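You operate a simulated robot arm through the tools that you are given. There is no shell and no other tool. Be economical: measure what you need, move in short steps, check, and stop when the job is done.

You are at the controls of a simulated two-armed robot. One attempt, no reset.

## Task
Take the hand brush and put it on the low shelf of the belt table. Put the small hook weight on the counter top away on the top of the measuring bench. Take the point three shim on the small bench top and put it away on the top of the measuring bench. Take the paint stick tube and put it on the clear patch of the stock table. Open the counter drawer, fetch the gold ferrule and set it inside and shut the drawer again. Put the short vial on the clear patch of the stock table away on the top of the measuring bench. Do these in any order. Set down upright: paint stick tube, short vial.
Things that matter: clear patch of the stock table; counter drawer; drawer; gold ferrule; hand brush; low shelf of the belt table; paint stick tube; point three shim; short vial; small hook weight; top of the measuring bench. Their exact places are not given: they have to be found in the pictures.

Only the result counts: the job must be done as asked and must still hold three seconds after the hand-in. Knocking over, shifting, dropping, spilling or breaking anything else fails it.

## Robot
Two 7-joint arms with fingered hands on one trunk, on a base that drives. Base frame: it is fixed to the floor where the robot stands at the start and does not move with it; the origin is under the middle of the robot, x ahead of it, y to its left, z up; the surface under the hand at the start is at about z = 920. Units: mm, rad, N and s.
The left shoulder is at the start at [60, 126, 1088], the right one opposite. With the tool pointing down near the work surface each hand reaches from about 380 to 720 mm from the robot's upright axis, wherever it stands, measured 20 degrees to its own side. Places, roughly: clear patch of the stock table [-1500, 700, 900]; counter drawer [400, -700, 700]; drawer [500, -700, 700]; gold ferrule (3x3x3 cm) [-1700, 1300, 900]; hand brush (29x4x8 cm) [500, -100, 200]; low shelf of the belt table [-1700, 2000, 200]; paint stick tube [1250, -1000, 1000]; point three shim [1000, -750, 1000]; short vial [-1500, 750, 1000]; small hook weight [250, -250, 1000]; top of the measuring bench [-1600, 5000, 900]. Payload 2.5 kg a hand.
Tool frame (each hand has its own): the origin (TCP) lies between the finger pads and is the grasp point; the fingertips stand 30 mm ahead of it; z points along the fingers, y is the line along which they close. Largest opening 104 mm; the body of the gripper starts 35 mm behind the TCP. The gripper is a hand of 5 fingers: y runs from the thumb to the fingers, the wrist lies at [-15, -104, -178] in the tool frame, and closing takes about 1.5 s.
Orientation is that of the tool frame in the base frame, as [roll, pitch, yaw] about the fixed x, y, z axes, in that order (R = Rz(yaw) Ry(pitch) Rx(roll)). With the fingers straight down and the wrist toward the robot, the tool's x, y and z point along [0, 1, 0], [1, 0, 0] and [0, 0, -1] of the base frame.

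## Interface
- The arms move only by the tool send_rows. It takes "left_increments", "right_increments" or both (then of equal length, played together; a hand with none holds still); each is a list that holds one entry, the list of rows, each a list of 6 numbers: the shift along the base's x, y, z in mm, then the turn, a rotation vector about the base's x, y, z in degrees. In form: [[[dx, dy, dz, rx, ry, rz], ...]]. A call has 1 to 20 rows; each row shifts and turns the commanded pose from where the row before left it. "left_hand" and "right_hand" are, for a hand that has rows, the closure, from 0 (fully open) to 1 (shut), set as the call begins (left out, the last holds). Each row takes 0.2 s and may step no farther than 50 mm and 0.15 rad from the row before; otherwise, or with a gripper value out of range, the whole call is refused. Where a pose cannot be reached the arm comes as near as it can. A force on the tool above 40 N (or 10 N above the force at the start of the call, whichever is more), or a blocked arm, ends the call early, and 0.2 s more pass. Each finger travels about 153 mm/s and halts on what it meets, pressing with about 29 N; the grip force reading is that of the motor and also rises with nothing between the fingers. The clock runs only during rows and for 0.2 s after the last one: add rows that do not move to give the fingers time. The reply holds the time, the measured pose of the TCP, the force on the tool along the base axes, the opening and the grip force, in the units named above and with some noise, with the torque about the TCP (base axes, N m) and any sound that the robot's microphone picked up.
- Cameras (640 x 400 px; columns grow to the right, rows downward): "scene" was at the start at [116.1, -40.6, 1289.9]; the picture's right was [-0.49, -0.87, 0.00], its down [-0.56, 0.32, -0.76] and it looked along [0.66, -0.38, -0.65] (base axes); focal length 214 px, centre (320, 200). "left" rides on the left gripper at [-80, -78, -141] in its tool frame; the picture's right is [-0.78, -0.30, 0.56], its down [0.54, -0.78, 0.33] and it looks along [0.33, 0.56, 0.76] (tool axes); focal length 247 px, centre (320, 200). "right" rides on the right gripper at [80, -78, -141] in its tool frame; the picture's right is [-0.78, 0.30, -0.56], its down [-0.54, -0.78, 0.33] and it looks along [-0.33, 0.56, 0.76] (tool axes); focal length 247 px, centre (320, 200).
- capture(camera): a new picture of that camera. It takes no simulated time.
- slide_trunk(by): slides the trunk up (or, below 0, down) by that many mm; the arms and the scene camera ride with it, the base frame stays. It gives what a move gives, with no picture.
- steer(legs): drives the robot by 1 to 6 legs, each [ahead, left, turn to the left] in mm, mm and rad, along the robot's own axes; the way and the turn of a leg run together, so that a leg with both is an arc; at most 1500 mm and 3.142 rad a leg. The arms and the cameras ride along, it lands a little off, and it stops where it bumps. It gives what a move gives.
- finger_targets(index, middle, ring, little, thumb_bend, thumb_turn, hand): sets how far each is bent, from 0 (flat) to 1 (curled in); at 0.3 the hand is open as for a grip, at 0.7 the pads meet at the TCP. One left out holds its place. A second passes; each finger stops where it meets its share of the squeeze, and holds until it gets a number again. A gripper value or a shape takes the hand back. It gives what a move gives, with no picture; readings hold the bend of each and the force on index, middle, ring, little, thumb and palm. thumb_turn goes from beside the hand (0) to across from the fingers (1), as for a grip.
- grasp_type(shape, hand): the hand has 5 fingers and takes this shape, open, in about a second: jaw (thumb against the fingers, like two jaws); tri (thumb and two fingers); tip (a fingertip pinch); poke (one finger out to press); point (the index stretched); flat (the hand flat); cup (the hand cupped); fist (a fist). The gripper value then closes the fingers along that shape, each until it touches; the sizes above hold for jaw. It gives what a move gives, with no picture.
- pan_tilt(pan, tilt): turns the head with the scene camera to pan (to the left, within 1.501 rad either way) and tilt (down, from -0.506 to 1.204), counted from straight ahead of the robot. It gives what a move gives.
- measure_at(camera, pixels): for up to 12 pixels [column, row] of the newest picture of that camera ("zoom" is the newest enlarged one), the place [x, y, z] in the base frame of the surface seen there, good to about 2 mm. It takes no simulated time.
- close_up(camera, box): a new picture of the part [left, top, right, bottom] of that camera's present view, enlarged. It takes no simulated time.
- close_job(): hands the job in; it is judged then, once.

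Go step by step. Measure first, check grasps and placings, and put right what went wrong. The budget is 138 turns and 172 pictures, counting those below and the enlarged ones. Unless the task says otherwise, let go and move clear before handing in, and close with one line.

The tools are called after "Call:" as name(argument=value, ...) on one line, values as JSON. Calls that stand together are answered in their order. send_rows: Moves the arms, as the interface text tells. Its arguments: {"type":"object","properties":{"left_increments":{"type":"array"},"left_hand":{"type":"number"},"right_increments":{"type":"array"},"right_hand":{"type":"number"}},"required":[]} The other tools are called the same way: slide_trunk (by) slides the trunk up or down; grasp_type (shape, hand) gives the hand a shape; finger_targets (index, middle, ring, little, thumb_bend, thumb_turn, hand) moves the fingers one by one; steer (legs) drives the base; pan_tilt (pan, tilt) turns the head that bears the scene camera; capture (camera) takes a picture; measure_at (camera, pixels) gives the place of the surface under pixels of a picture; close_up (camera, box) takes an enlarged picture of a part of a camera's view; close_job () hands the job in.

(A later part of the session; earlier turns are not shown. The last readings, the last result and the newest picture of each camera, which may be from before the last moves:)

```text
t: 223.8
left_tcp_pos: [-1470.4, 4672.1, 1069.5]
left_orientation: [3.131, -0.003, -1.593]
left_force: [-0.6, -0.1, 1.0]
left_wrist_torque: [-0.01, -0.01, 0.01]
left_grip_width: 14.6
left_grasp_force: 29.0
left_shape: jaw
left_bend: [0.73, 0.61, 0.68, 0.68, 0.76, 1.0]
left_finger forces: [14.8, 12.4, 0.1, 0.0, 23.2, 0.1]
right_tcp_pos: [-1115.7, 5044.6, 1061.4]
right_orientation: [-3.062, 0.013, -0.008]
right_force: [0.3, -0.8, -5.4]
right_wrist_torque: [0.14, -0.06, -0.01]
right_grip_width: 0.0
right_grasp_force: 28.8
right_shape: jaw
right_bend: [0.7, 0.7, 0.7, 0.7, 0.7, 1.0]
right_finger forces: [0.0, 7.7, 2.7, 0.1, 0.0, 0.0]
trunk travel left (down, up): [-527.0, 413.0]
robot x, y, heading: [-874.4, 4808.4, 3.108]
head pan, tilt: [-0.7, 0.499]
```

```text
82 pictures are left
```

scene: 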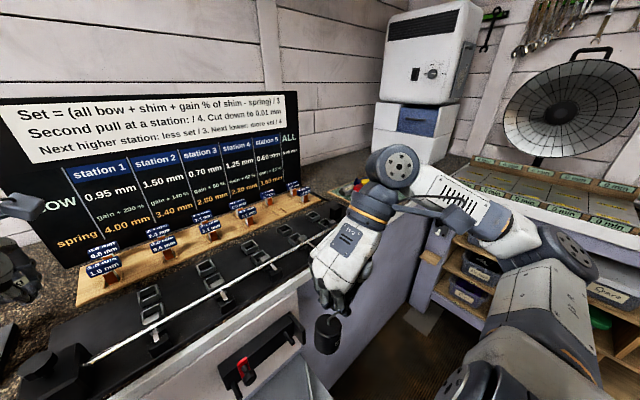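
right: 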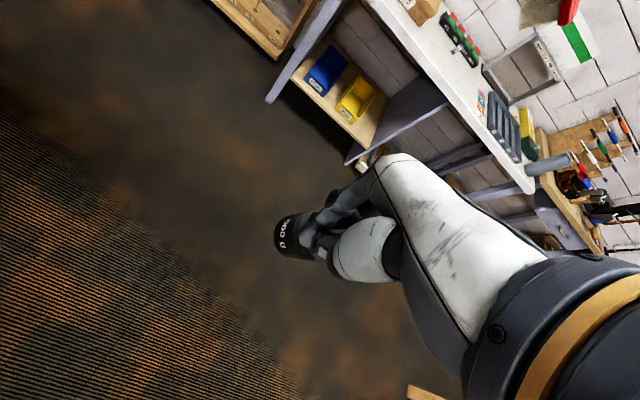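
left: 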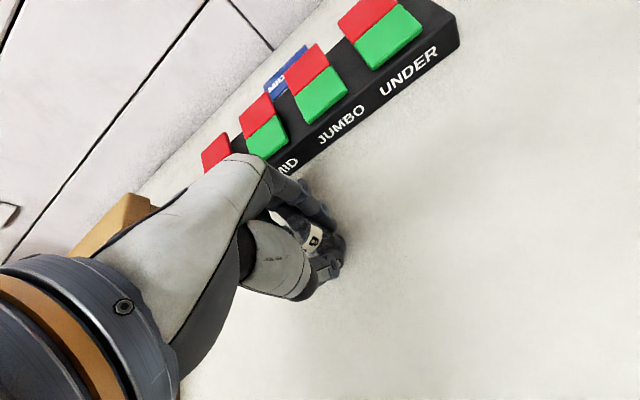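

Shims here carry blue tags, so the point-three shim is the blue-tagged piece. The bench's other end (y≈3900) has open top, so I back off, slide there and look.

Call:
steer(legs=[[-100, 0, 0.03], [0, 800, 0]])

Call:
pan_tilt(pan=-0.05, tilt=0.5)

Call:
capture(camera="scene")

```text
t: 228.7
left_tcp_pos: [-1379.8, 3880.8, 1070.3]
left_orientation: [3.13, -0.003, -1.578]
left_force: [0.0, 0.1, -0.1]
left_wrist_torque: [0.0, -0.04, 0.0]
left_grip_width: 14.6
left_grasp_force: 28.9
left_shape: jaw
left_bend: [0.73, 0.61, 0.68, 0.68, 0.76, 1.0]
left_finger forces: [14.9, 12.7, 0.1, 0.0, 23.3, 0.1]
right_tcp_pos: [-1028.5, 4257.1, 1062.4]
right_orientation: [-3.06, 0.015, 0.006]
right_force: [1.0, 0.0, -5.9]
right_wrist_torque: [0.14, -0.05, 0.01]
right_grip_width: 0.1
right_grasp_force: 29.1
right_shape: jaw
right_bend: [0.7, 0.7, 0.7, 0.7, 0.7, 1.0]
right_finger forces: [0.0, 7.3, 2.6, 0.0, 0.0, 0.0]
trunk travel left (down, up): [-527.0, 413.0]
robot x, y, heading: [-786.1, 4023.1, 3.124]
head pan, tilt: [-0.7, 0.499]
```

```text
t: 229.8
left_tcp_pos: [-1377.5, 3881.1, 1070.0]
left_orientation: [3.131, 0.001, -1.578]
left_force: [0.9, -0.3, -0.7]
left_wrist_torque: [0.0, 0.01, 0.02]
left_grip_width: 14.3
left_grasp_force: 29.1
left_shape: jaw
left_bend: [0.73, 0.61, 0.68, 0.68, 0.76, 1.0]
left_finger forces: [14.9, 12.6, 0.0, 0.0, 23.2, 0.1]
right_tcp_pos: [-1028.8, 4257.6, 1061.3]
right_orientation: [-3.062, 0.014, 0.006]
right_force: [-0.1, -0.7, -4.8]
right_wrist_torque: [0.13, -0.07, -0.04]
right_grip_width: 0.0
right_grasp_force: 28.9
right_shape: jaw
right_bend: [0.7, 0.7, 0.7, 0.7, 0.7, 1.0]
right_finger forces: [0.0, 7.6, 2.7, 0.0, 0.0, 0.0]
trunk travel left (down, up): [-527.0, 413.0]
robot x, y, heading: [-783.5, 4023.5, 3.123]
head pan, tilt: [-0.051, 0.499]
```

```text
81 pictures are left
```

scene: 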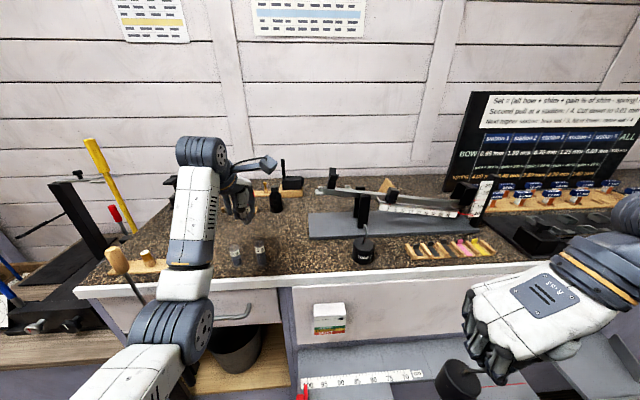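

Free speckled top is visible around (305,250), between vials (260,255) and a weight (363,250). Measuring it.

Call:
measure_at(camera="scene", pixels=[[310, 250], [295, 225], [290, 265], [330, 262], [262, 263], [236, 263], [352, 260], [320, 215], [275, 212], [340, 272], [300, 240], [365, 235]])

Call:
close_up(camera="scene", box=[200, 170, 420, 300])

```text
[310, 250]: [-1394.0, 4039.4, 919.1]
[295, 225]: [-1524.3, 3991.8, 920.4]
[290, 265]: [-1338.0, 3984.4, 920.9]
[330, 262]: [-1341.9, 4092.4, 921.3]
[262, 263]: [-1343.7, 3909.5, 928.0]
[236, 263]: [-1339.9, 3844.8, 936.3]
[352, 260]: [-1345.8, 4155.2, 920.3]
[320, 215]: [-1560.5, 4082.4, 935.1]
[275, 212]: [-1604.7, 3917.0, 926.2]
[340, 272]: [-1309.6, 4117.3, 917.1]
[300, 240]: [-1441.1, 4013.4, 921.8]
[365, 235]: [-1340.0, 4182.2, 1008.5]
```

```text
2.91 times, centred on (310, 235) of scene
```

zoom: 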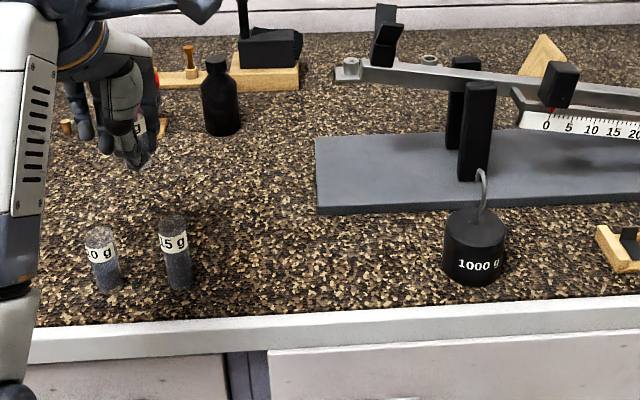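

I place the vial first at about [-1480,3985]. Drive forward 110 and right 105.

Call:
steer(legs=[[110, -105, 0.015]])

Call:
capture(camera="left")

```text
t: 231.2
left_tcp_pos: [-1484.3, 3981.3, 1070.2]
left_orientation: [3.131, -0.002, -1.566]
left_force: [-0.2, 0.3, -0.2]
left_wrist_torque: [-0.04, -0.01, -0.01]
left_grip_width: 14.4
left_grasp_force: 29.4
left_shape: jaw
left_bend: [0.73, 0.61, 0.68, 0.68, 0.76, 1.0]
left_finger forces: [15.0, 12.6, 0.0, 0.0, 23.2, 0.0]
right_tcp_pos: [-1140.2, 4364.2, 1060.8]
right_orientation: [-3.063, 0.015, 0.019]
right_force: [-1.1, -0.1, -4.7]
right_wrist_torque: [0.12, -0.06, 0.0]
right_grip_width: 0.0
right_grasp_force: 28.3
right_shape: jaw
right_bend: [0.7, 0.7, 0.7, 0.7, 0.7, 1.0]
right_finger forces: [0.1, 8.5, 3.2, 0.0, 0.0, 0.0]
trunk travel left (down, up): [-527.0, 413.0]
robot x, y, heading: [-890.7, 4132.1, 3.134]
head pan, tilt: [-0.051, 0.499]
```

```text
79 pictures are left
```

left: 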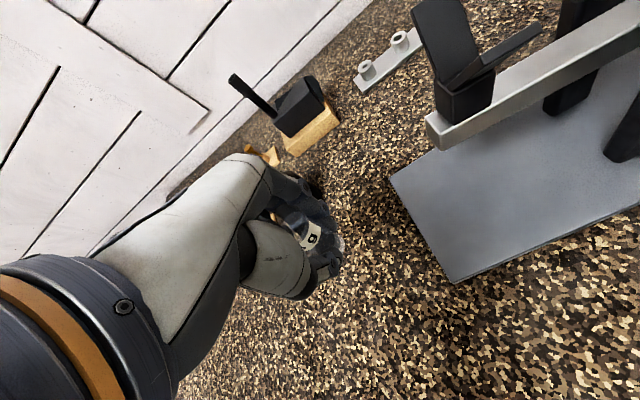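

Call:
measure_at(camera="left", pixels=[[395, 185], [452, 278], [420, 230], [330, 300], [350, 230], [310, 165], [436, 140]])

Call:
send_rows(left_increments=[[[8, -3, -25, 0, 0, 0], [8, -3, -25, 0, 0, 0], [8, -3, -25, 0, 0, 0], [0, 0, -20, 0, 0, 0], [0, 0, -9, 0, 0, 0], [0, 0, 0, 0, 0, 0]]])

```text
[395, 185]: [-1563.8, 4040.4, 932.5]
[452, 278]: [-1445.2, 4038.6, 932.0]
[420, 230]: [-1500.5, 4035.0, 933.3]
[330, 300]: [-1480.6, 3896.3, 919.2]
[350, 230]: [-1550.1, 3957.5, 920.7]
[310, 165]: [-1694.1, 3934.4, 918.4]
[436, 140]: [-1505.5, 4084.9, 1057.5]
```

```text
t: 232.6
left_tcp_pos: [-1463.7, 3972.7, 966.3]
left_orientation: [3.131, -0.001, -1.565]
left_force: [-0.3, -0.1, 0.3]
left_wrist_torque: [0.01, -0.02, -0.02]
left_grip_width: 14.5
left_grasp_force: 29.0
left_shape: jaw
left_bend: [0.73, 0.61, 0.68, 0.68, 0.76, 1.0]
left_finger forces: [15.2, 12.8, 0.0, 0.0, 23.2, 0.1]
right_tcp_pos: [-1140.1, 4362.3, 1061.2]
right_orientation: [-3.06, 0.013, 0.019]
right_force: [0.1, 0.4, -5.4]
right_wrist_torque: [0.09, -0.03, 0.01]
right_grip_width: 0.1
right_grasp_force: 29.0
right_shape: jaw
right_bend: [0.7, 0.7, 0.7, 0.7, 0.7, 1.0]
right_finger forces: [0.1, 7.6, 2.8, 0.0, 0.1, 0.0]
trunk travel left (down, up): [-527.0, 413.0]
robot x, y, heading: [-890.5, 4135.4, 3.133]
head pan, tilt: [-0.051, 0.499]
```

Call:
send_rows(left_increments=[[[0, 0, -4, 0, 0, 0], [0, 0, -3, 0, 0, 0], [0, 0, -2, 0, 0, 0], [0, 0, -1, 0, 0, 0], [0, 0, 0, 0, 0, 0]]])

Call:
close_up(camera="scene", box=[180, 170, 340, 300])

Call:
close_up(camera="left", box=[240, 170, 400, 310])

```text
t: 233.8
left_tcp_pos: [-1459.4, 3971.8, 957.3]
left_orientation: [3.131, -0.002, -1.566]
left_force: [-0.3, 0.2, -0.5]
left_wrist_torque: [0.01, 0.0, 0.01]
left_grip_width: 14.8
left_grasp_force: 29.0
left_shape: jaw
left_bend: [0.73, 0.61, 0.68, 0.68, 0.76, 1.0]
left_finger forces: [15.1, 12.8, 0.0, 0.0, 23.2, 0.0]
right_tcp_pos: [-1139.8, 4363.3, 1060.1]
right_orientation: [-3.06, 0.015, 0.02]
right_force: [-0.4, -0.4, -5.0]
right_wrist_torque: [0.11, 0.0, -0.01]
right_grip_width: 0.0
right_grasp_force: 29.1
right_shape: jaw
right_bend: [0.7, 0.7, 0.7, 0.7, 0.7, 1.0]
right_finger forces: [0.1, 7.8, 3.0, 0.0, 0.0, 0.1]
trunk travel left (down, up): [-527.0, 413.0]
robot x, y, heading: [-892.5, 4128.4, 3.134]
head pan, tilt: [-0.051, 0.499]
```

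```text
3.08 times, centred on (260, 235) of scene
```

zoom: 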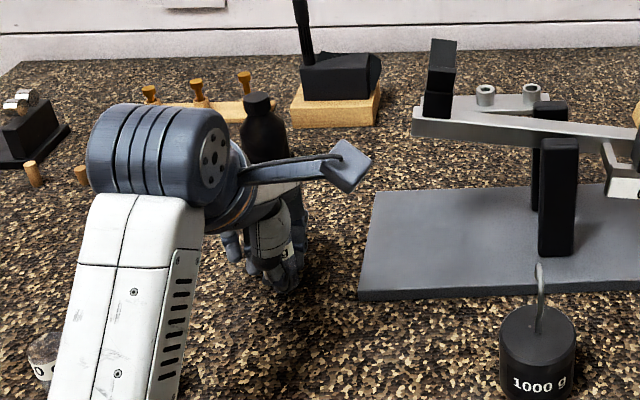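

```text
2.86 times, centred on (320, 240) of left
```

zoom: 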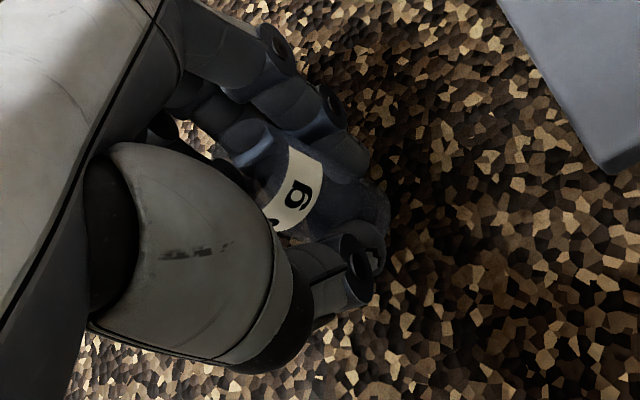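

No contact yet; I ease down a little more.

Call:
send_rows(left_increments=[[[0, 0, -1.5, 0, 0, 0], [0, 0, -1, 0, 0, 0], [0, 0, 0, 0, 0, 0]]])

Call:
send_rows(left_increments=[[[0, 0, -1, 0, 0, 0], [0, 0, 0, 0, 0, 0]]])

```text
t: 234.6
left_tcp_pos: [-1461.1, 3970.6, 955.8]
left_orientation: [3.13, -0.002, -1.565]
left_force: [0.7, -1.0, 2.4]
left_wrist_torque: [-0.02, 0.08, 0.03]
left_grip_width: 14.4
left_grasp_force: 28.9
left_shape: jaw
left_bend: [0.73, 0.61, 0.68, 0.68, 0.76, 1.0]
left_finger forces: [15.2, 12.8, 0.0, 0.0, 23.8, 0.0]
right_tcp_pos: [-1138.8, 4362.4, 1061.4]
right_orientation: [-3.062, 0.014, 0.021]
right_force: [-0.5, -0.5, -4.5]
right_wrist_torque: [0.13, -0.03, 0.0]
right_grip_width: 0.3
right_grasp_force: 29.0
right_shape: jaw
right_bend: [0.7, 0.7, 0.7, 0.7, 0.7, 1.0]
right_finger forces: [0.0, 7.8, 2.9, 0.0, 0.0, 0.0]
trunk travel left (down, up): [-527.0, 413.0]
robot x, y, heading: [-893.7, 4132.5, 3.137]
head pan, tilt: [-0.051, 0.499]
```

```text
t: 235.2
left_tcp_pos: [-1460.3, 3971.0, 955.7]
left_orientation: [3.128, -0.002, -1.564]
left_force: [0.5, -1.0, 7.0]
left_wrist_torque: [-0.02, 0.1, -0.02]
left_grip_width: 14.6
left_grasp_force: 28.7
left_shape: jaw
left_bend: [0.73, 0.61, 0.68, 0.68, 0.76, 1.0]
left_finger forces: [15.3, 13.5, 0.1, 0.0, 24.6, 0.0]
right_tcp_pos: [-1139.0, 4362.6, 1061.8]
right_orientation: [-3.061, 0.013, 0.022]
right_force: [0.6, 0.3, -5.4]
right_wrist_torque: [0.09, -0.09, 0.01]
right_grip_width: 0.0
right_grasp_force: 29.8
right_shape: jaw
right_bend: [0.7, 0.7, 0.7, 0.7, 0.7, 1.0]
right_finger forces: [0.0, 7.8, 2.8, 0.1, 0.0, 0.1]
trunk travel left (down, up): [-527.0, 413.0]
robot x, y, heading: [-891.0, 4132.8, 3.138]
head pan, tilt: [-0.051, 0.499]
```

Contact with the bench (7 N). Releasing and raising.

Call:
send_rows(left_increments=[[[0, 0, 0, 0, 0, 0], [0, 0, 0, 0, 0, 0], [0, 0, 0, 0, 0, 0], [0, 0, 0, 0, 0, 0], [0, 0, 0, 0, 0, 0], [0, 0, 0, 0, 0, 0]]], left_hand=0)

Call:
send_rows(left_increments=[[[0, 0, 25, 0, 0, 0], [0, 0, 30, 0, 0, 0], [0, 0, 30, 0, 0, 0], [0, 0, 30, 0, 0, 0], [0, 0, 30, 0, 0, 0], [0, 0, 0, 0, 0, 0]]])

Call:
capture(camera="left")

Call:
capture(camera="scene")

```text
t: 236.6
left_tcp_pos: [-1460.2, 3972.0, 954.5]
left_orientation: [3.132, -0.003, -1.565]
left_force: [-0.3, -0.9, 0.4]
left_wrist_torque: [0.02, -0.02, 0.0]
left_grip_width: 103.4
left_grasp_force: 0.0
left_shape: jaw
left_bend: [0.3, 0.3, 0.3, 0.3, 0.3, 0.98]
left_finger forces: [0.0, 0.0, 0.1, 0.0, 0.0, 0.1]
right_tcp_pos: [-1140.0, 4362.8, 1061.4]
right_orientation: [-3.058, 0.014, 0.02]
right_force: [0.4, 0.0, -5.0]
right_wrist_torque: [0.12, -0.05, 0.02]
right_grip_width: 0.0
right_grasp_force: 28.4
right_shape: jaw
right_bend: [0.7, 0.7, 0.7, 0.7, 0.7, 1.0]
right_finger forces: [0.0, 7.9, 2.8, 0.1, 0.1, 0.1]
trunk travel left (down, up): [-527.0, 413.0]
robot x, y, heading: [-896.1, 4135.3, 3.136]
head pan, tilt: [-0.051, 0.499]
```

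```text
t: 237.9
left_tcp_pos: [-1459.9, 3974.0, 1100.4]
left_orientation: [3.131, -0.003, -1.565]
left_force: [-1.0, -0.4, -0.5]
left_wrist_torque: [0.02, 0.02, 0.0]
left_grip_width: 103.6
left_grasp_force: 0.1
left_shape: jaw
left_bend: [0.3, 0.3, 0.3, 0.3, 0.3, 0.98]
left_finger forces: [0.0, 0.1, 0.0, 0.1, 0.0, 0.0]
right_tcp_pos: [-1138.9, 4362.6, 1061.7]
right_orientation: [-3.06, 0.014, 0.021]
right_force: [-0.1, 0.1, -5.6]
right_wrist_torque: [0.14, -0.06, 0.02]
right_grip_width: 0.0
right_grasp_force: 29.2
right_shape: jaw
right_bend: [0.7, 0.7, 0.7, 0.7, 0.7, 1.0]
right_finger forces: [0.0, 7.8, 2.8, 0.1, 0.0, 0.0]
trunk travel left (down, up): [-527.0, 413.0]
robot x, y, heading: [-890.8, 4132.1, 3.138]
head pan, tilt: [-0.051, 0.499]
```

```text
76 pictures are left
```

left: 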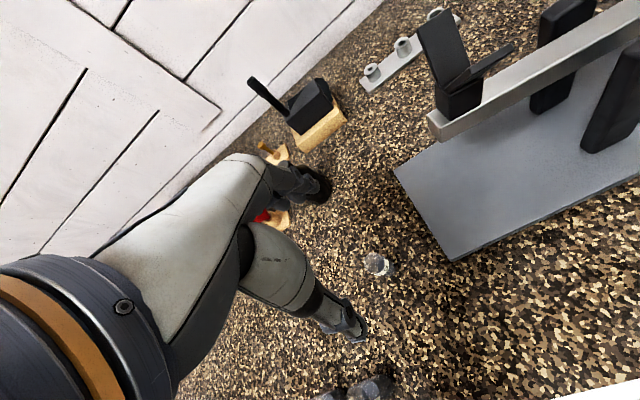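

```text
75 pictures are left
```

scene: 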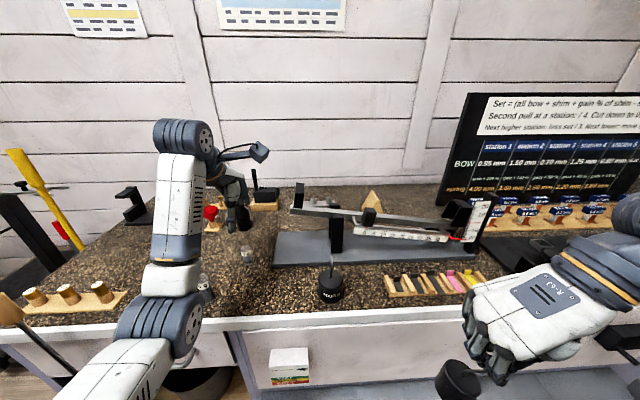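

The vial stands upright on the bench. Now I slide left 277 mm to set the weight at about [-1372,4035].

Call:
steer(legs=[[0, 277, 0]])

Call:
send_rows(right_increments=[[[0, 0, 25, 0, 0, 0], [0, 0, 25, 0, 0, 0], [-25, 0, 0, 0, 0, 0], [-30, 0, 0, 0, 0, 0], [-30, 0, 0, 0, 0, 0], [-30, 0, 0, 0, 0, 0], [-30, 0, 0, 0, 0, 0], [-30, 0, 0, 0, 0, 0], [-30, 0, 0, 0, 0, 0], [0, 0, 0, 0, 0, 0]]])

Call:
capture(camera="scene")

Call:
capture(camera="right")

```text
t: 239.9
left_tcp_pos: [-1460.9, 3694.6, 1099.5]
left_orientation: [3.132, -0.001, -1.562]
left_force: [0.3, -0.5, 0.1]
left_wrist_torque: [-0.01, -0.04, -0.01]
left_grip_width: 103.3
left_grasp_force: 0.1
left_shape: jaw
left_bend: [0.3, 0.3, 0.3, 0.3, 0.3, 0.98]
left_finger forces: [0.0, 0.1, 0.0, 0.0, 0.1, 0.1]
right_tcp_pos: [-1141.3, 4085.1, 1061.6]
right_orientation: [-3.059, 0.014, 0.024]
right_force: [0.0, 0.2, -5.5]
right_wrist_torque: [0.11, -0.02, 0.03]
right_grip_width: 0.0
right_grasp_force: 28.9
right_shape: jaw
right_bend: [0.7, 0.7, 0.7, 0.7, 0.7, 1.0]
right_finger forces: [0.0, 7.0, 2.2, 0.0, 0.0, 0.1]
trunk travel left (down, up): [-527.0, 413.0]
robot x, y, heading: [-895.7, 3854.3, 3.138]
head pan, tilt: [-0.051, 0.499]
```

```text
t: 242.1
left_tcp_pos: [-1460.9, 3694.6, 1100.1]
left_orientation: [3.13, -0.004, -1.561]
left_force: [0.4, -0.1, 0.1]
left_wrist_torque: [0.01, -0.03, 0.02]
left_grip_width: 103.5
left_grasp_force: 0.1
left_shape: jaw
left_bend: [0.3, 0.3, 0.3, 0.3, 0.3, 0.98]
left_finger forces: [0.0, 0.0, 0.1, 0.0, 0.0, 0.0]
right_tcp_pos: [-1346.7, 4086.5, 1111.5]
right_orientation: [-3.063, 0.014, 0.024]
right_force: [-0.5, 0.0, -5.0]
right_wrist_torque: [0.11, -0.05, 0.02]
right_grip_width: 0.0
right_grasp_force: 28.8
right_shape: jaw
right_bend: [0.7, 0.7, 0.7, 0.7, 0.7, 1.0]
right_finger forces: [0.1, 7.7, 3.5, 0.0, 0.1, 0.0]
trunk travel left (down, up): [-527.0, 413.0]
robot x, y, heading: [-889.8, 3855.8, 3.137]
head pan, tilt: [-0.051, 0.499]
```

```text
74 pictures are left
```

scene: 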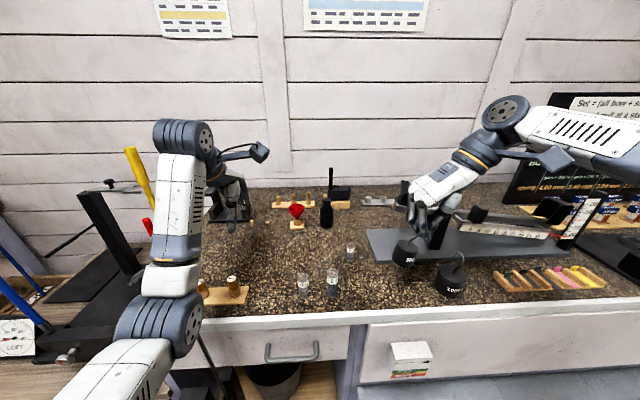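

```text
73 pictures are left
```

right: 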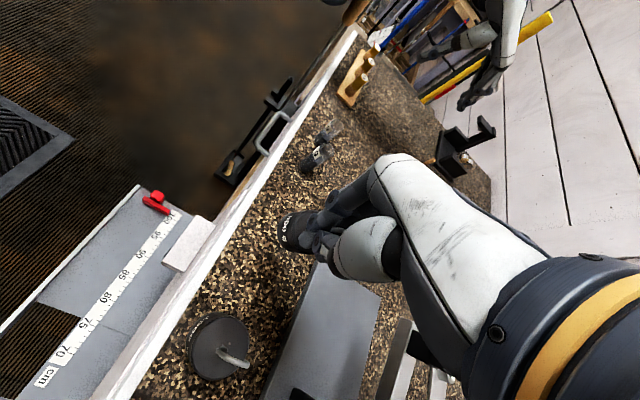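

Call:
close_up(camera="scene", box=[320, 180, 500, 310])

Call:
measure_at(camera="scene", pixels=[[403, 252], [403, 262], [397, 245], [452, 280], [453, 255], [360, 288], [400, 290], [333, 295], [350, 262]])

```text
3.08 times, centred on (410, 245) of scene
```

zoom: 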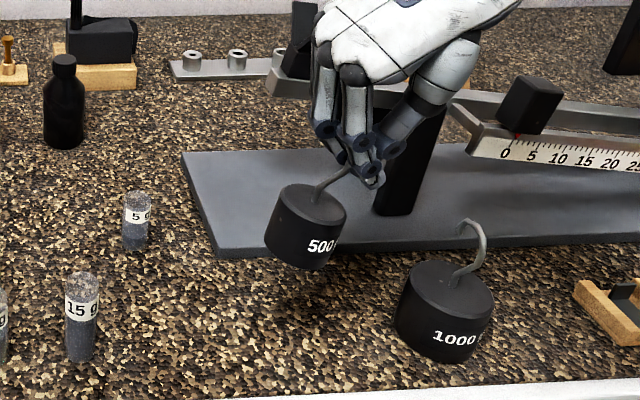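

```text
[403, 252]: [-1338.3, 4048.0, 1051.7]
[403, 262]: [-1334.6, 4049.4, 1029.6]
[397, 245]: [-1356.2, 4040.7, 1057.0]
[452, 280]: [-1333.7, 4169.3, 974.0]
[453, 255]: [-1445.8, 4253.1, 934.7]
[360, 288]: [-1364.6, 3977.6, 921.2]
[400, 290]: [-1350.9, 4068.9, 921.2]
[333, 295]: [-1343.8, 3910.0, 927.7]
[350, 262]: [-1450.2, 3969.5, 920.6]
```

The weight hangs a bit tilted. I shift it over free top at about [-1365,4010] and lower until contact.

Call:
send_rows(right_increments=[[[-11, -18, 0, 0, 0, 0], [-11, -17, 0, 0, 0, 0], [0, 0, -20, 0, 0, 0], [0, 0, -20, 0, 0, 0], [0, 0, -15, 0, 0, 0], [0, 0, 0, 0, 0, 0]]])

Call:
close_up(camera="scene", box=[320, 180, 500, 310])

```text
t: 243.5
left_tcp_pos: [-1460.8, 3692.9, 1100.5]
left_orientation: [3.131, 0.0, -1.562]
left_force: [0.8, -0.5, -0.1]
left_wrist_torque: [-0.02, 0.0, -0.02]
left_grip_width: 103.8
left_grasp_force: 0.1
left_shape: jaw
left_bend: [0.3, 0.3, 0.3, 0.3, 0.3, 0.98]
left_finger forces: [0.0, 0.0, 0.0, 0.0, 0.0, 0.0]
right_tcp_pos: [-1368.8, 4050.4, 1057.5]
right_orientation: [-3.059, 0.013, 0.025]
right_force: [0.7, 0.3, -5.6]
right_wrist_torque: [0.14, -0.07, 0.02]
right_grip_width: 0.0
right_grasp_force: 29.0
right_shape: jaw
right_bend: [0.7, 0.7, 0.7, 0.7, 0.7, 1.0]
right_finger forces: [0.2, 8.1, 3.6, 0.0, 0.0, 0.0]
trunk travel left (down, up): [-527.0, 413.0]
robot x, y, heading: [-890.5, 3856.7, 3.14]
head pan, tilt: [-0.051, 0.499]
```

```text
3.08 times, centred on (410, 245) of scene
```

zoom: 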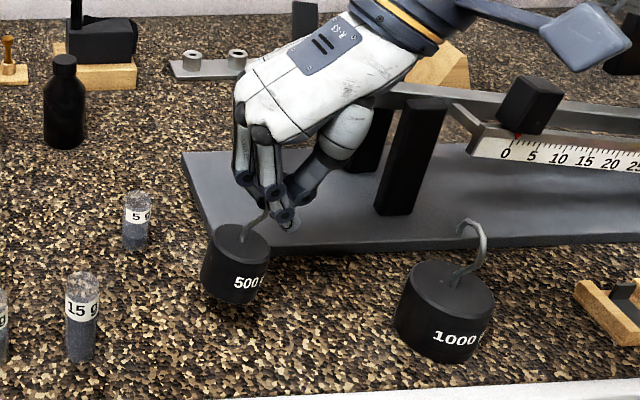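

Call:
send_rows(right_increments=[[[0, 0, -12, 0, 0, 0], [0, 0, -12, 0, 0, 0], [0, 0, -8, 0, 0, 0], [0, 0, 0, 0, 0, 0]]])

Call:
close_up(camera="scene", box=[320, 180, 500, 310])

```text
t: 244.5
left_tcp_pos: [-1461.2, 3694.6, 1100.2]
left_orientation: [3.131, -0.001, -1.562]
left_force: [-0.2, -0.7, 0.4]
left_wrist_torque: [0.02, -0.01, -0.02]
left_grip_width: 103.7
left_grasp_force: 0.1
left_shape: jaw
left_bend: [0.3, 0.3, 0.3, 0.3, 0.3, 0.98]
left_finger forces: [0.1, 0.1, 0.0, 0.0, 0.0, 0.0]
right_tcp_pos: [-1370.7, 4049.9, 1024.0]
right_orientation: [-3.062, 0.015, 0.025]
right_force: [0.5, 0.8, -5.7]
right_wrist_torque: [0.13, -0.07, 0.03]
right_grip_width: 0.0
right_grasp_force: 29.2
right_shape: jaw
right_bend: [0.7, 0.7, 0.7, 0.7, 0.7, 1.0]
right_finger forces: [0.1, 8.0, 3.4, 0.0, 0.0, 0.0]
trunk travel left (down, up): [-527.0, 413.0]
robot x, y, heading: [-891.5, 3852.0, 3.138]
head pan, tilt: [-0.051, 0.499]
```

```text
3.08 times, centred on (410, 245) of scene
```

zoom: 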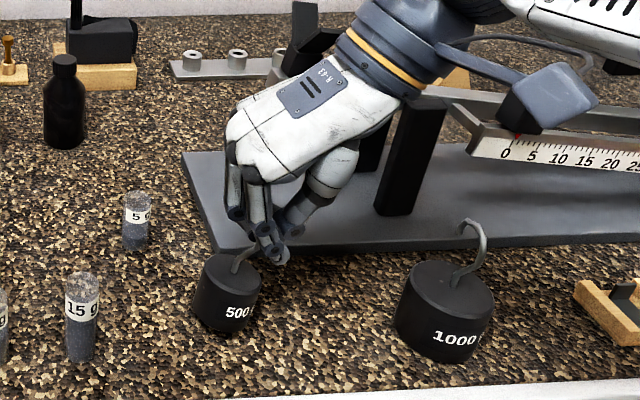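

Call:
send_rows(right_increments=[[[0, 0, -7, 0, 0, 0], [0, 0, -7, 0, 0, 0], [0, 0, 0, 0, 0, 0]]])

Call:
close_up(camera="scene", box=[320, 180, 500, 310])

```text
t: 245.3
left_tcp_pos: [-1460.0, 3693.5, 1099.6]
left_orientation: [3.131, 0.001, -1.564]
left_force: [0.1, 0.1, -0.5]
left_wrist_torque: [-0.03, 0.03, -0.02]
left_grip_width: 103.7
left_grasp_force: 0.0
left_shape: jaw
left_bend: [0.3, 0.3, 0.3, 0.3, 0.3, 0.98]
left_finger forces: [0.1, 0.0, 0.0, 0.0, 0.0, 0.0]
right_tcp_pos: [-1369.6, 4048.9, 1012.2]
right_orientation: [-3.06, 0.015, 0.024]
right_force: [-0.1, -1.0, 1.8]
right_wrist_torque: [-0.02, -0.01, 0.06]
right_grip_width: 0.2
right_grasp_force: 29.1
right_shape: jaw
right_bend: [0.7, 0.7, 0.7, 0.7, 0.71, 1.0]
right_finger forces: [1.2, 1.0, 1.3, 0.0, 0.0, 0.1]
trunk travel left (down, up): [-527.0, 413.0]
robot x, y, heading: [-889.0, 3858.7, 3.141]
head pan, tilt: [-0.051, 0.499]
```

```text
3.08 times, centred on (410, 245) of scene
```

zoom: 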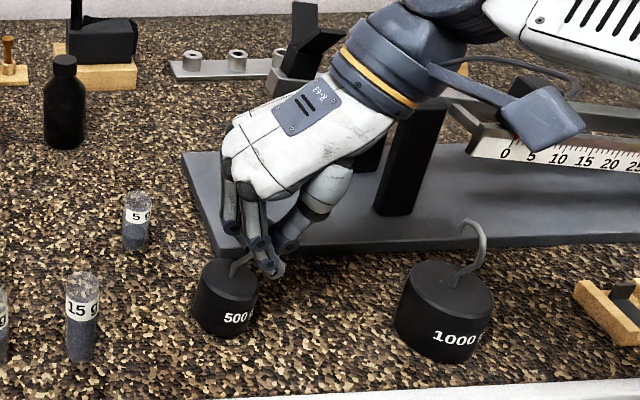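

It touches the bench (load gone). A few mm more to seat it, then release.

Call:
send_rows(right_increments=[[[0, -3, -4, 0, 0, 0], [0, 0, 0, 0, 0, 0]]])

Call:
send_rows(right_increments=[[[0, 0, 0, 0, 0, 0], [0, 0, 0, 0, 0, 0], [0, 0, 0, 0, 0, 0], [0, 0, 0, 0, 0, 0], [0, 0, 0, 0, 0, 0], [0, 0, 0, 0, 0, 0]]], right_hand=0)

Call:
close_up(camera="scene", box=[320, 180, 500, 310])

Call:
capture(camera="right")

```text
t: 245.9
left_tcp_pos: [-1459.9, 3694.3, 1100.0]
left_orientation: [3.129, -0.002, -1.563]
left_force: [-0.4, 0.6, -0.4]
left_wrist_torque: [-0.02, 0.04, -0.03]
left_grip_width: 103.5
left_grasp_force: 0.0
left_shape: jaw
left_bend: [0.3, 0.3, 0.3, 0.3, 0.3, 0.98]
left_finger forces: [0.0, 0.0, 0.0, 0.0, 0.0, 0.0]
right_tcp_pos: [-1369.5, 4047.4, 1007.3]
right_orientation: [-3.06, 0.015, 0.023]
right_force: [0.0, -1.1, 2.6]
right_wrist_torque: [-0.04, 0.06, 0.01]
right_grip_width: 0.0
right_grasp_force: 29.6
right_shape: jaw
right_bend: [0.7, 0.7, 0.7, 0.7, 0.71, 1.0]
right_finger forces: [1.2, 1.5, 1.2, 0.1, 0.0, 0.0]
trunk travel left (down, up): [-527.0, 413.0]
robot x, y, heading: [-890.9, 3855.4, 3.142]
head pan, tilt: [-0.051, 0.499]
```

```text
t: 247.3
left_tcp_pos: [-1460.2, 3694.2, 1100.8]
left_orientation: [3.131, -0.001, -1.563]
left_force: [0.1, 0.0, 0.5]
left_wrist_torque: [0.0, 0.01, 0.02]
left_grip_width: 103.9
left_grasp_force: 0.0
left_shape: jaw
left_bend: [0.3, 0.3, 0.3, 0.3, 0.3, 0.98]
left_finger forces: [0.1, 0.0, 0.0, 0.1, 0.0, 0.1]
right_tcp_pos: [-1370.3, 4047.3, 1005.9]
right_orientation: [-3.06, 0.015, 0.023]
right_force: [-0.1, 0.8, 0.6]
right_wrist_torque: [0.17, -0.02, 0.02]
right_grip_width: 102.2
right_grasp_force: 0.0
right_shape: jaw
right_bend: [0.3, 0.32, 0.3, 0.3, 0.3, 0.98]
right_finger forces: [0.0, 6.3, 0.1, 0.0, 0.0, 0.0]
trunk travel left (down, up): [-527.0, 413.0]
robot x, y, heading: [-894.5, 3858.1, 3.136]
head pan, tilt: [-0.051, 0.499]
```

```text
3.08 times, centred on (410, 245) of scene
```

zoom: 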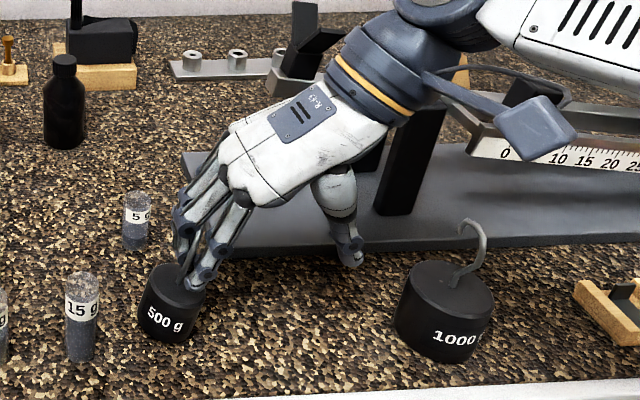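

```text
67 pictures are left
```

right: 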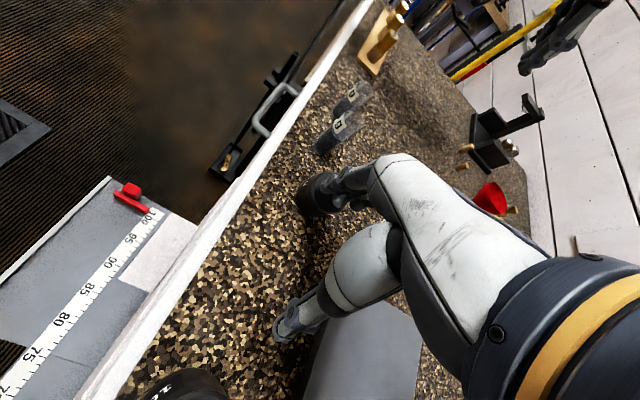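

The hook is still looped over the middle finger (6 N) and leans. I shift the hand back toward +y to let the weight stand, then look closely.

Call:
send_rows(right_increments=[[[0, 10, 0, 0, 0, 0], [0, 10, -2, 0, 0, 0], [0, 6, -2, 0, 0, 0], [0, 0, 0, 0, 0, 0]]])

Call:
close_up(camera="scene", box=[340, 220, 440, 300])

Call:
close_up(camera="right", box=[220, 120, 400, 260])

```text
t: 248.3
left_tcp_pos: [-1461.0, 3694.3, 1099.5]
left_orientation: [3.133, -0.002, -1.561]
left_force: [-0.3, 0.4, 0.5]
left_wrist_torque: [0.02, -0.03, 0.01]
left_grip_width: 103.7
left_grasp_force: 0.1
left_shape: jaw
left_bend: [0.3, 0.3, 0.3, 0.3, 0.3, 0.98]
left_finger forces: [0.1, 0.0, 0.1, 0.1, 0.0, 0.1]
right_tcp_pos: [-1369.3, 4073.4, 1002.0]
right_orientation: [-3.061, 0.013, 0.023]
right_force: [0.0, -1.0, 1.2]
right_wrist_torque: [-0.04, -0.04, 0.02]
right_grip_width: 103.6
right_grasp_force: 0.1
right_shape: jaw
right_bend: [0.3, 0.3, 0.3, 0.3, 0.3, 0.98]
right_finger forces: [0.0, 0.7, 0.1, 0.0, 0.0, 0.0]
trunk travel left (down, up): [-527.0, 413.0]
robot x, y, heading: [-894.8, 3856.9, 3.143]
head pan, tilt: [-0.051, 0.499]
```

```text
5.00 times, centred on (390, 260) of scene
```

zoom: 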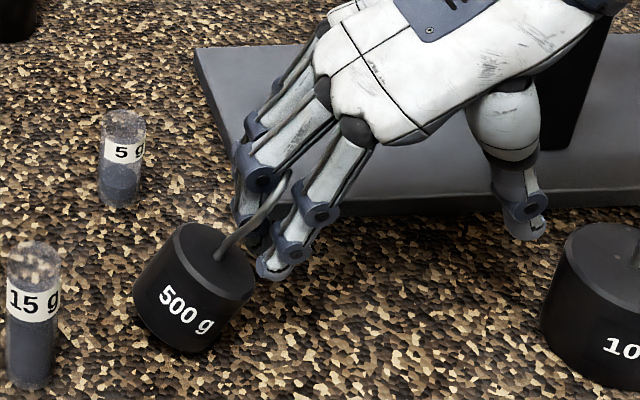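

```text
2.86 times, centred on (310, 190) of right
```

zoom: 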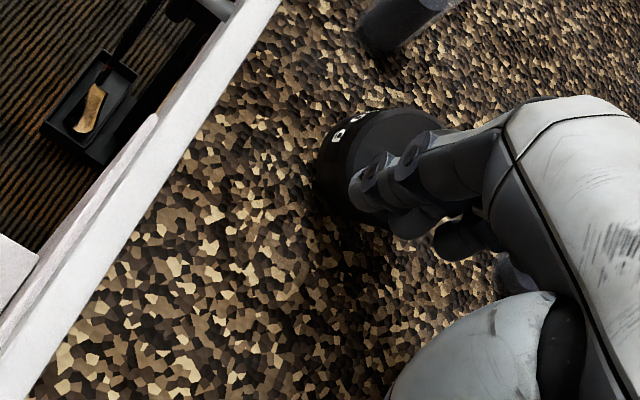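

The hook passes through the gap between index and middle, open toward the fingertips, so raising should slide it free. I lift slowly.

Call:
send_rows(right_increments=[[[0, 2, 8, 0, 0, 0], [0, 2, 8, 0, 0, 0], [0, 2, 8, 0, 0, 0], [0, 0, 0, 0, 0, 0]]])

Call:
close_up(camera="scene", box=[340, 220, 440, 300])

```text
t: 249.3
left_tcp_pos: [-1460.5, 3693.3, 1100.5]
left_orientation: [3.13, -0.002, -1.561]
left_force: [-0.2, 0.9, -0.9]
left_wrist_torque: [0.0, -0.01, 0.03]
left_grip_width: 103.6
left_grasp_force: 0.0
left_shape: jaw
left_bend: [0.3, 0.3, 0.3, 0.3, 0.3, 0.98]
left_finger forces: [0.0, 0.0, 0.0, 0.0, 0.0, 0.0]
right_tcp_pos: [-1368.0, 4078.3, 1028.1]
right_orientation: [-3.059, 0.013, 0.025]
right_force: [0.3, -1.0, -2.4]
right_wrist_torque: [0.08, -0.05, 0.01]
right_grip_width: 103.8
right_grasp_force: 0.1
right_shape: jaw
right_bend: [0.3, 0.3, 0.3, 0.3, 0.3, 0.98]
right_finger forces: [0.0, 1.3, 0.3, 0.1, 0.0, 0.1]
trunk travel left (down, up): [-527.0, 413.0]
robot x, y, heading: [-892.4, 3856.2, 3.136]
head pan, tilt: [-0.051, 0.499]
```

```text
5.00 times, centred on (390, 260) of scene
```

zoom: 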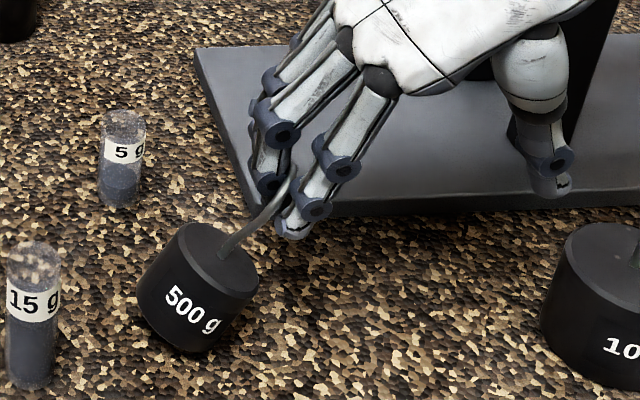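

It is sliding out, though the lean grew; I move the hand −y while lifting further.

Call:
send_rows(right_increments=[[[0, -8, 2, 0, 0, 0], [0, -8, 4, 0, 0, 0], [0, -4, 6, 0, 0, 0], [0, 0, 0, 0, 0, 0]]])

Call:
close_up(camera="scene", box=[340, 220, 440, 300])

```text
t: 250.3
left_tcp_pos: [-1460.8, 3694.1, 1100.4]
left_orientation: [3.132, -0.001, -1.563]
left_force: [0.9, 0.7, -0.1]
left_wrist_torque: [0.0, -0.03, 0.01]
left_grip_width: 103.6
left_grasp_force: 0.1
left_shape: jaw
left_bend: [0.3, 0.3, 0.3, 0.3, 0.3, 0.98]
left_finger forces: [0.0, 0.1, 0.0, 0.0, 0.0, 0.0]
right_tcp_pos: [-1367.7, 4060.3, 1039.0]
right_orientation: [-3.062, 0.014, 0.023]
right_force: [-0.7, -0.6, -1.3]
right_wrist_torque: [0.07, -0.04, -0.01]
right_grip_width: 103.5
right_grasp_force: 0.0
right_shape: jaw
right_bend: [0.31, 0.29, 0.3, 0.3, 0.3, 0.98]
right_finger forces: [0.4, 1.5, 0.1, 0.0, 0.1, 0.0]
trunk travel left (down, up): [-527.0, 413.0]
robot x, y, heading: [-892.8, 3854.3, 3.142]
head pan, tilt: [-0.051, 0.499]
```

```text
5.00 times, centred on (390, 260) of scene
```

zoom: 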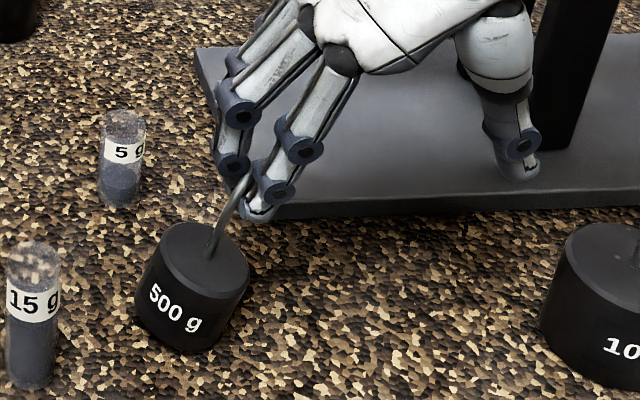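

Call:
send_rows(right_increments=[[[0, -5, 4, 0, 0, 0], [0, -3, 6, 0, 0, 0], [0, 0, 6, 0, 0, 0], [0, 0, 0, 0, 0, 0]]])

Call:
close_up(camera="scene", box=[340, 220, 440, 300])

```text
t: 251.3
left_tcp_pos: [-1461.6, 3693.8, 1100.0]
left_orientation: [3.132, -0.001, -1.562]
left_force: [-0.1, 0.3, 0.0]
left_wrist_torque: [0.04, 0.01, 0.01]
left_grip_width: 103.9
left_grasp_force: 0.1
left_shape: jaw
left_bend: [0.3, 0.3, 0.3, 0.3, 0.3, 0.98]
left_finger forces: [0.0, 0.0, 0.0, 0.0, 0.0, 0.1]
right_tcp_pos: [-1367.6, 4049.5, 1054.0]
right_orientation: [-3.062, 0.014, 0.022]
right_force: [-0.9, 0.2, 0.3]
right_wrist_torque: [-0.05, 0.06, -0.04]
right_grip_width: 103.9
right_grasp_force: 0.0
right_shape: jaw
right_bend: [0.3, 0.29, 0.3, 0.3, 0.3, 0.98]
right_finger forces: [0.1, 1.0, 0.0, 0.0, 0.0, 0.0]
trunk travel left (down, up): [-527.0, 413.0]
robot x, y, heading: [-890.1, 3858.0, 3.137]
head pan, tilt: [-0.051, 0.499]
```

```text
5.00 times, centred on (390, 260) of scene
```

zoom: 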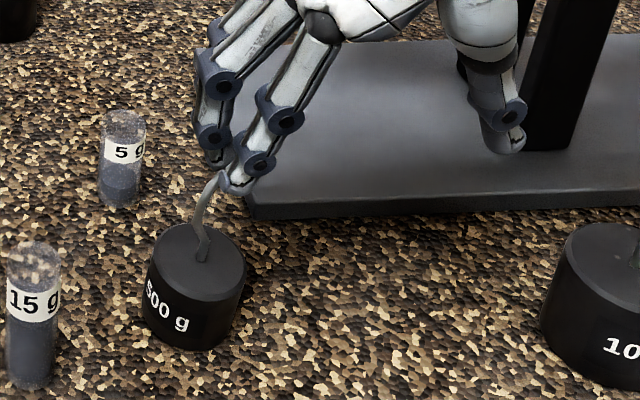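

Upright now and almost free; I lift clear and retract.

Call:
send_rows(right_increments=[[[0, 0, 6, 0, 0, 0], [0, 0, 8, 0, 0, 0], [0, 0, 15, 0, 0, 0], [0, 0, 25, 0, 0, 0], [25, 0, 25, 0, 0, 0], [30, 0, 0, 0, 0, 0], [30, 5, 0, 0, 0, 0], [0, 0, 0, 0, 0, 0]]])

Call:
close_up(camera="scene", box=[290, 200, 450, 320])

```text
t: 253.1
left_tcp_pos: [-1460.9, 3693.6, 1100.0]
left_orientation: [3.132, -0.001, -1.562]
left_force: [0.3, -0.4, -0.7]
left_wrist_torque: [0.01, -0.01, -0.03]
left_grip_width: 103.9
left_grasp_force: 0.0
left_shape: jaw
left_bend: [0.3, 0.3, 0.3, 0.3, 0.3, 0.98]
left_finger forces: [0.1, 0.0, 0.0, 0.0, 0.1, 0.1]
right_tcp_pos: [-1281.4, 4054.9, 1134.9]
right_orientation: [-3.059, 0.013, 0.024]
right_force: [0.8, -0.8, -0.5]
right_wrist_torque: [0.0, -0.03, 0.03]
right_grip_width: 103.8
right_grasp_force: 0.1
right_shape: jaw
right_bend: [0.3, 0.3, 0.3, 0.3, 0.3, 0.98]
right_finger forces: [0.1, 0.0, 0.0, 0.0, 0.0, 0.0]
trunk travel left (down, up): [-527.0, 413.0]
robot x, y, heading: [-892.6, 3858.7, 3.14]
head pan, tilt: [-0.051, 0.499]
```

```text
3.33 times, centred on (370, 260) of scene
```

zoom: 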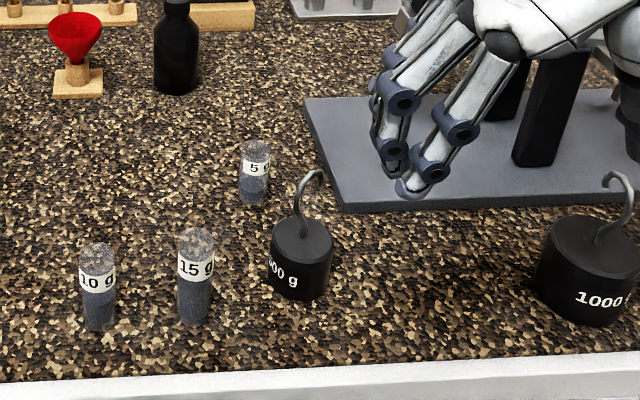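

Vial and weight are placed upright and free. Next the gold ferrule: I drive back down the aisle to the stock table.

Call:
steer(legs=[[-40, 0, 0], [0, 0, 1.571], [1300, 0, 0], [1100, 0, 0], [0, 0, -1.571]])

Call:
pan_tilt(pan=0.2, tilt=0.55)

Call:
capture(camera="scene")

```text
t: 272.7
left_tcp_pos: [-1572.3, 1388.7, 1100.0]
left_orientation: [3.132, -0.001, -1.629]
left_force: [0.4, 0.0, 0.2]
left_wrist_torque: [0.0, 0.01, -0.01]
left_grip_width: 103.6
left_grasp_force: 0.0
left_shape: jaw
left_bend: [0.3, 0.3, 0.3, 0.3, 0.3, 0.98]
left_finger forces: [0.1, 0.0, 0.0, 0.0, 0.1, 0.1]
right_tcp_pos: [-1368.7, 1738.5, 1134.3]
right_orientation: [-3.06, 0.016, -0.041]
right_force: [0.1, 0.6, 0.0]
right_wrist_torque: [-0.02, 0.01, -0.01]
right_grip_width: 103.6
right_grasp_force: 0.0
right_shape: jaw
right_bend: [0.3, 0.3, 0.3, 0.3, 0.3, 0.98]
right_finger forces: [0.1, 0.0, 0.1, 0.1, 0.0, 0.0]
trunk travel left (down, up): [-527.0, 413.0]
robot x, y, heading: [-995.4, 1512.1, 3.071]
head pan, tilt: [-0.051, 0.499]
```

```text
t: 273.5
left_tcp_pos: [-1572.1, 1388.2, 1100.3]
left_orientation: [3.131, -0.004, -1.63]
left_force: [-0.8, 0.9, 0.0]
left_wrist_torque: [0.02, 0.0, -0.01]
left_grip_width: 103.9
left_grasp_force: 0.1
left_shape: jaw
left_bend: [0.3, 0.3, 0.3, 0.3, 0.3, 0.98]
left_finger forces: [0.0, 0.0, 0.0, 0.0, 0.0, 0.0]
right_tcp_pos: [-1367.9, 1737.8, 1135.2]
right_orientation: [-3.059, 0.013, -0.043]
right_force: [-0.3, -0.1, 0.3]
right_wrist_torque: [0.01, 0.01, -0.01]
right_grip_width: 103.8
right_grasp_force: 0.1
right_shape: jaw
right_bend: [0.3, 0.3, 0.3, 0.3, 0.3, 0.98]
right_finger forces: [0.0, 0.0, 0.0, 0.0, 0.1, 0.0]
trunk travel left (down, up): [-527.0, 413.0]
robot x, y, heading: [-993.1, 1515.4, 3.076]
head pan, tilt: [0.201, 0.55]
```

```text
60 pictures are left
```

scene: 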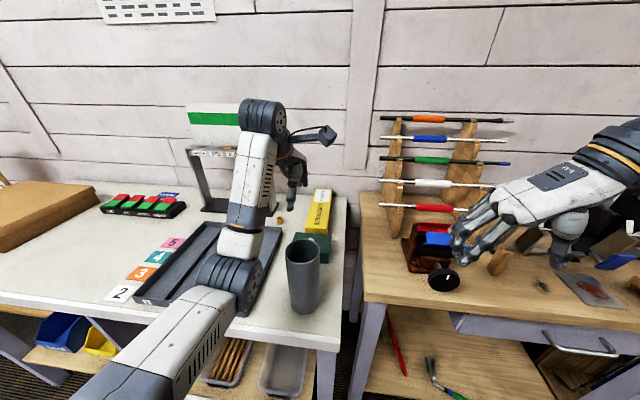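

The ferrule is at (280,220). I move 85 mm closer and straighten.

Call:
steer(legs=[[85, 55, 0.066]])

Call:
close_up(camera="left", box=[240, 100, 640, 350])

Call:
close_up(camera="scene", box=[180, 130, 360, 270])

```text
t: 274.6
left_tcp_pos: [-1654.1, 1299.4, 1099.8]
left_orientation: [3.13, -0.001, -1.564]
left_force: [-0.3, -0.2, -1.1]
left_wrist_torque: [0.03, -0.01, 0.01]
left_grip_width: 103.7
left_grasp_force: 0.0
left_shape: jaw
left_bend: [0.3, 0.3, 0.3, 0.3, 0.3, 0.98]
left_finger forces: [0.0, 0.0, 0.0, 0.0, 0.0, 0.0]
right_tcp_pos: [-1474.3, 1660.2, 1135.2]
right_orientation: [-3.058, 0.013, 0.022]
right_force: [-0.8, 0.0, 0.0]
right_wrist_torque: [0.02, 0.02, 0.01]
right_grip_width: 103.6
right_grasp_force: 0.1
right_shape: jaw
right_bend: [0.3, 0.3, 0.3, 0.3, 0.3, 0.98]
right_finger forces: [0.1, 0.0, 0.0, 0.1, 0.0, 0.1]
trunk travel left (down, up): [-527.0, 413.0]
robot x, y, heading: [-1084.6, 1456.8, 3.137]
head pan, tilt: [0.201, 0.55]
```

```text
1.60 times, centred on (440, 225) of left
```

zoom: 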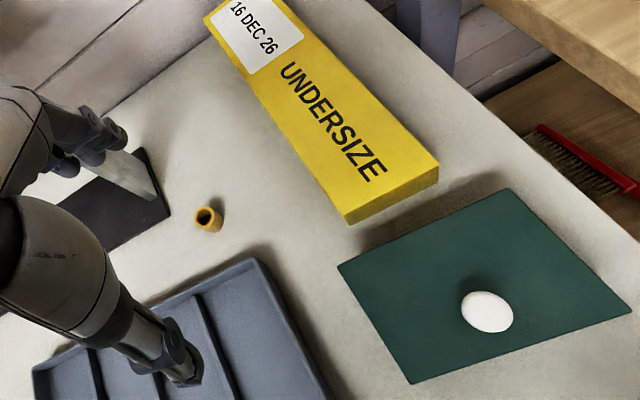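

```text
2.86 times, centred on (270, 200) of scene
```

zoom: 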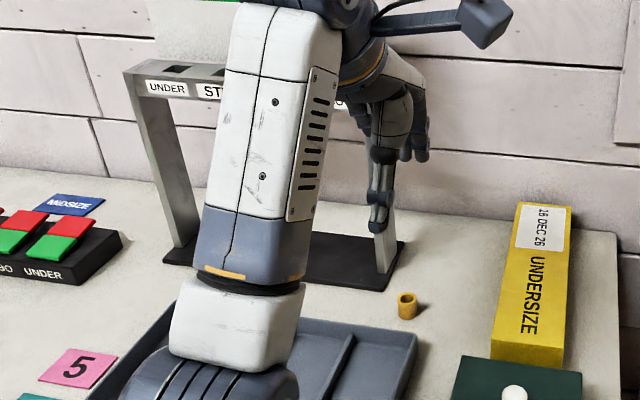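

Call:
measure_at(camera="zoom", pixels=[[407, 310], [402, 296], [412, 296], [400, 245], [385, 285], [414, 335], [350, 322], [500, 350], [392, 220], [370, 345]])

Call:
capture(camera="left")

Call:
measure_at(camera="left", pixels=[[370, 236], [368, 240], [374, 232], [378, 236], [340, 210], [335, 240], [408, 265], [450, 235], [410, 180]])

```text
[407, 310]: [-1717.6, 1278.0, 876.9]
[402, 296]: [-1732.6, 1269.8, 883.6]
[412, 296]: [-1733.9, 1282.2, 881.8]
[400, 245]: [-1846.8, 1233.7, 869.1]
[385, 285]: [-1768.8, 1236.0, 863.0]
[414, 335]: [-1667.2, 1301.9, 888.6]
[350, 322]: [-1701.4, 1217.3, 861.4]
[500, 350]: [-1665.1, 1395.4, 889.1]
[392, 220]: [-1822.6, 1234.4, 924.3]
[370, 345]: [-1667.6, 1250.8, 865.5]
```

```text
57 pictures are left
```

left: 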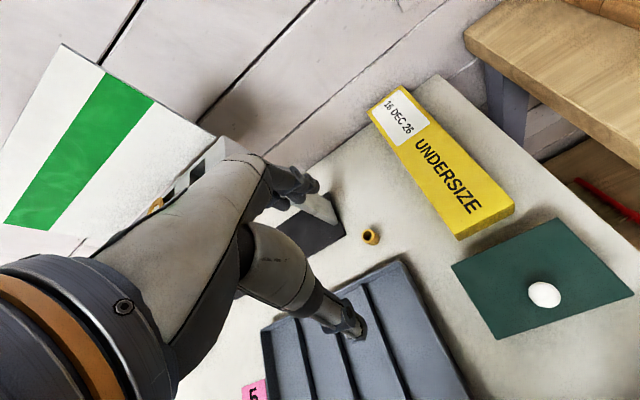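

```text
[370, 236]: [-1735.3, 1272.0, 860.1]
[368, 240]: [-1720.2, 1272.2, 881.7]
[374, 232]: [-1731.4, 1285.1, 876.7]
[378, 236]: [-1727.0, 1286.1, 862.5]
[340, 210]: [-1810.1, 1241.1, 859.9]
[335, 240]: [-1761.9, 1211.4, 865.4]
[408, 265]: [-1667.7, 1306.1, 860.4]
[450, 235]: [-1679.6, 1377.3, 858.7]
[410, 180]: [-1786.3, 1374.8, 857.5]
```

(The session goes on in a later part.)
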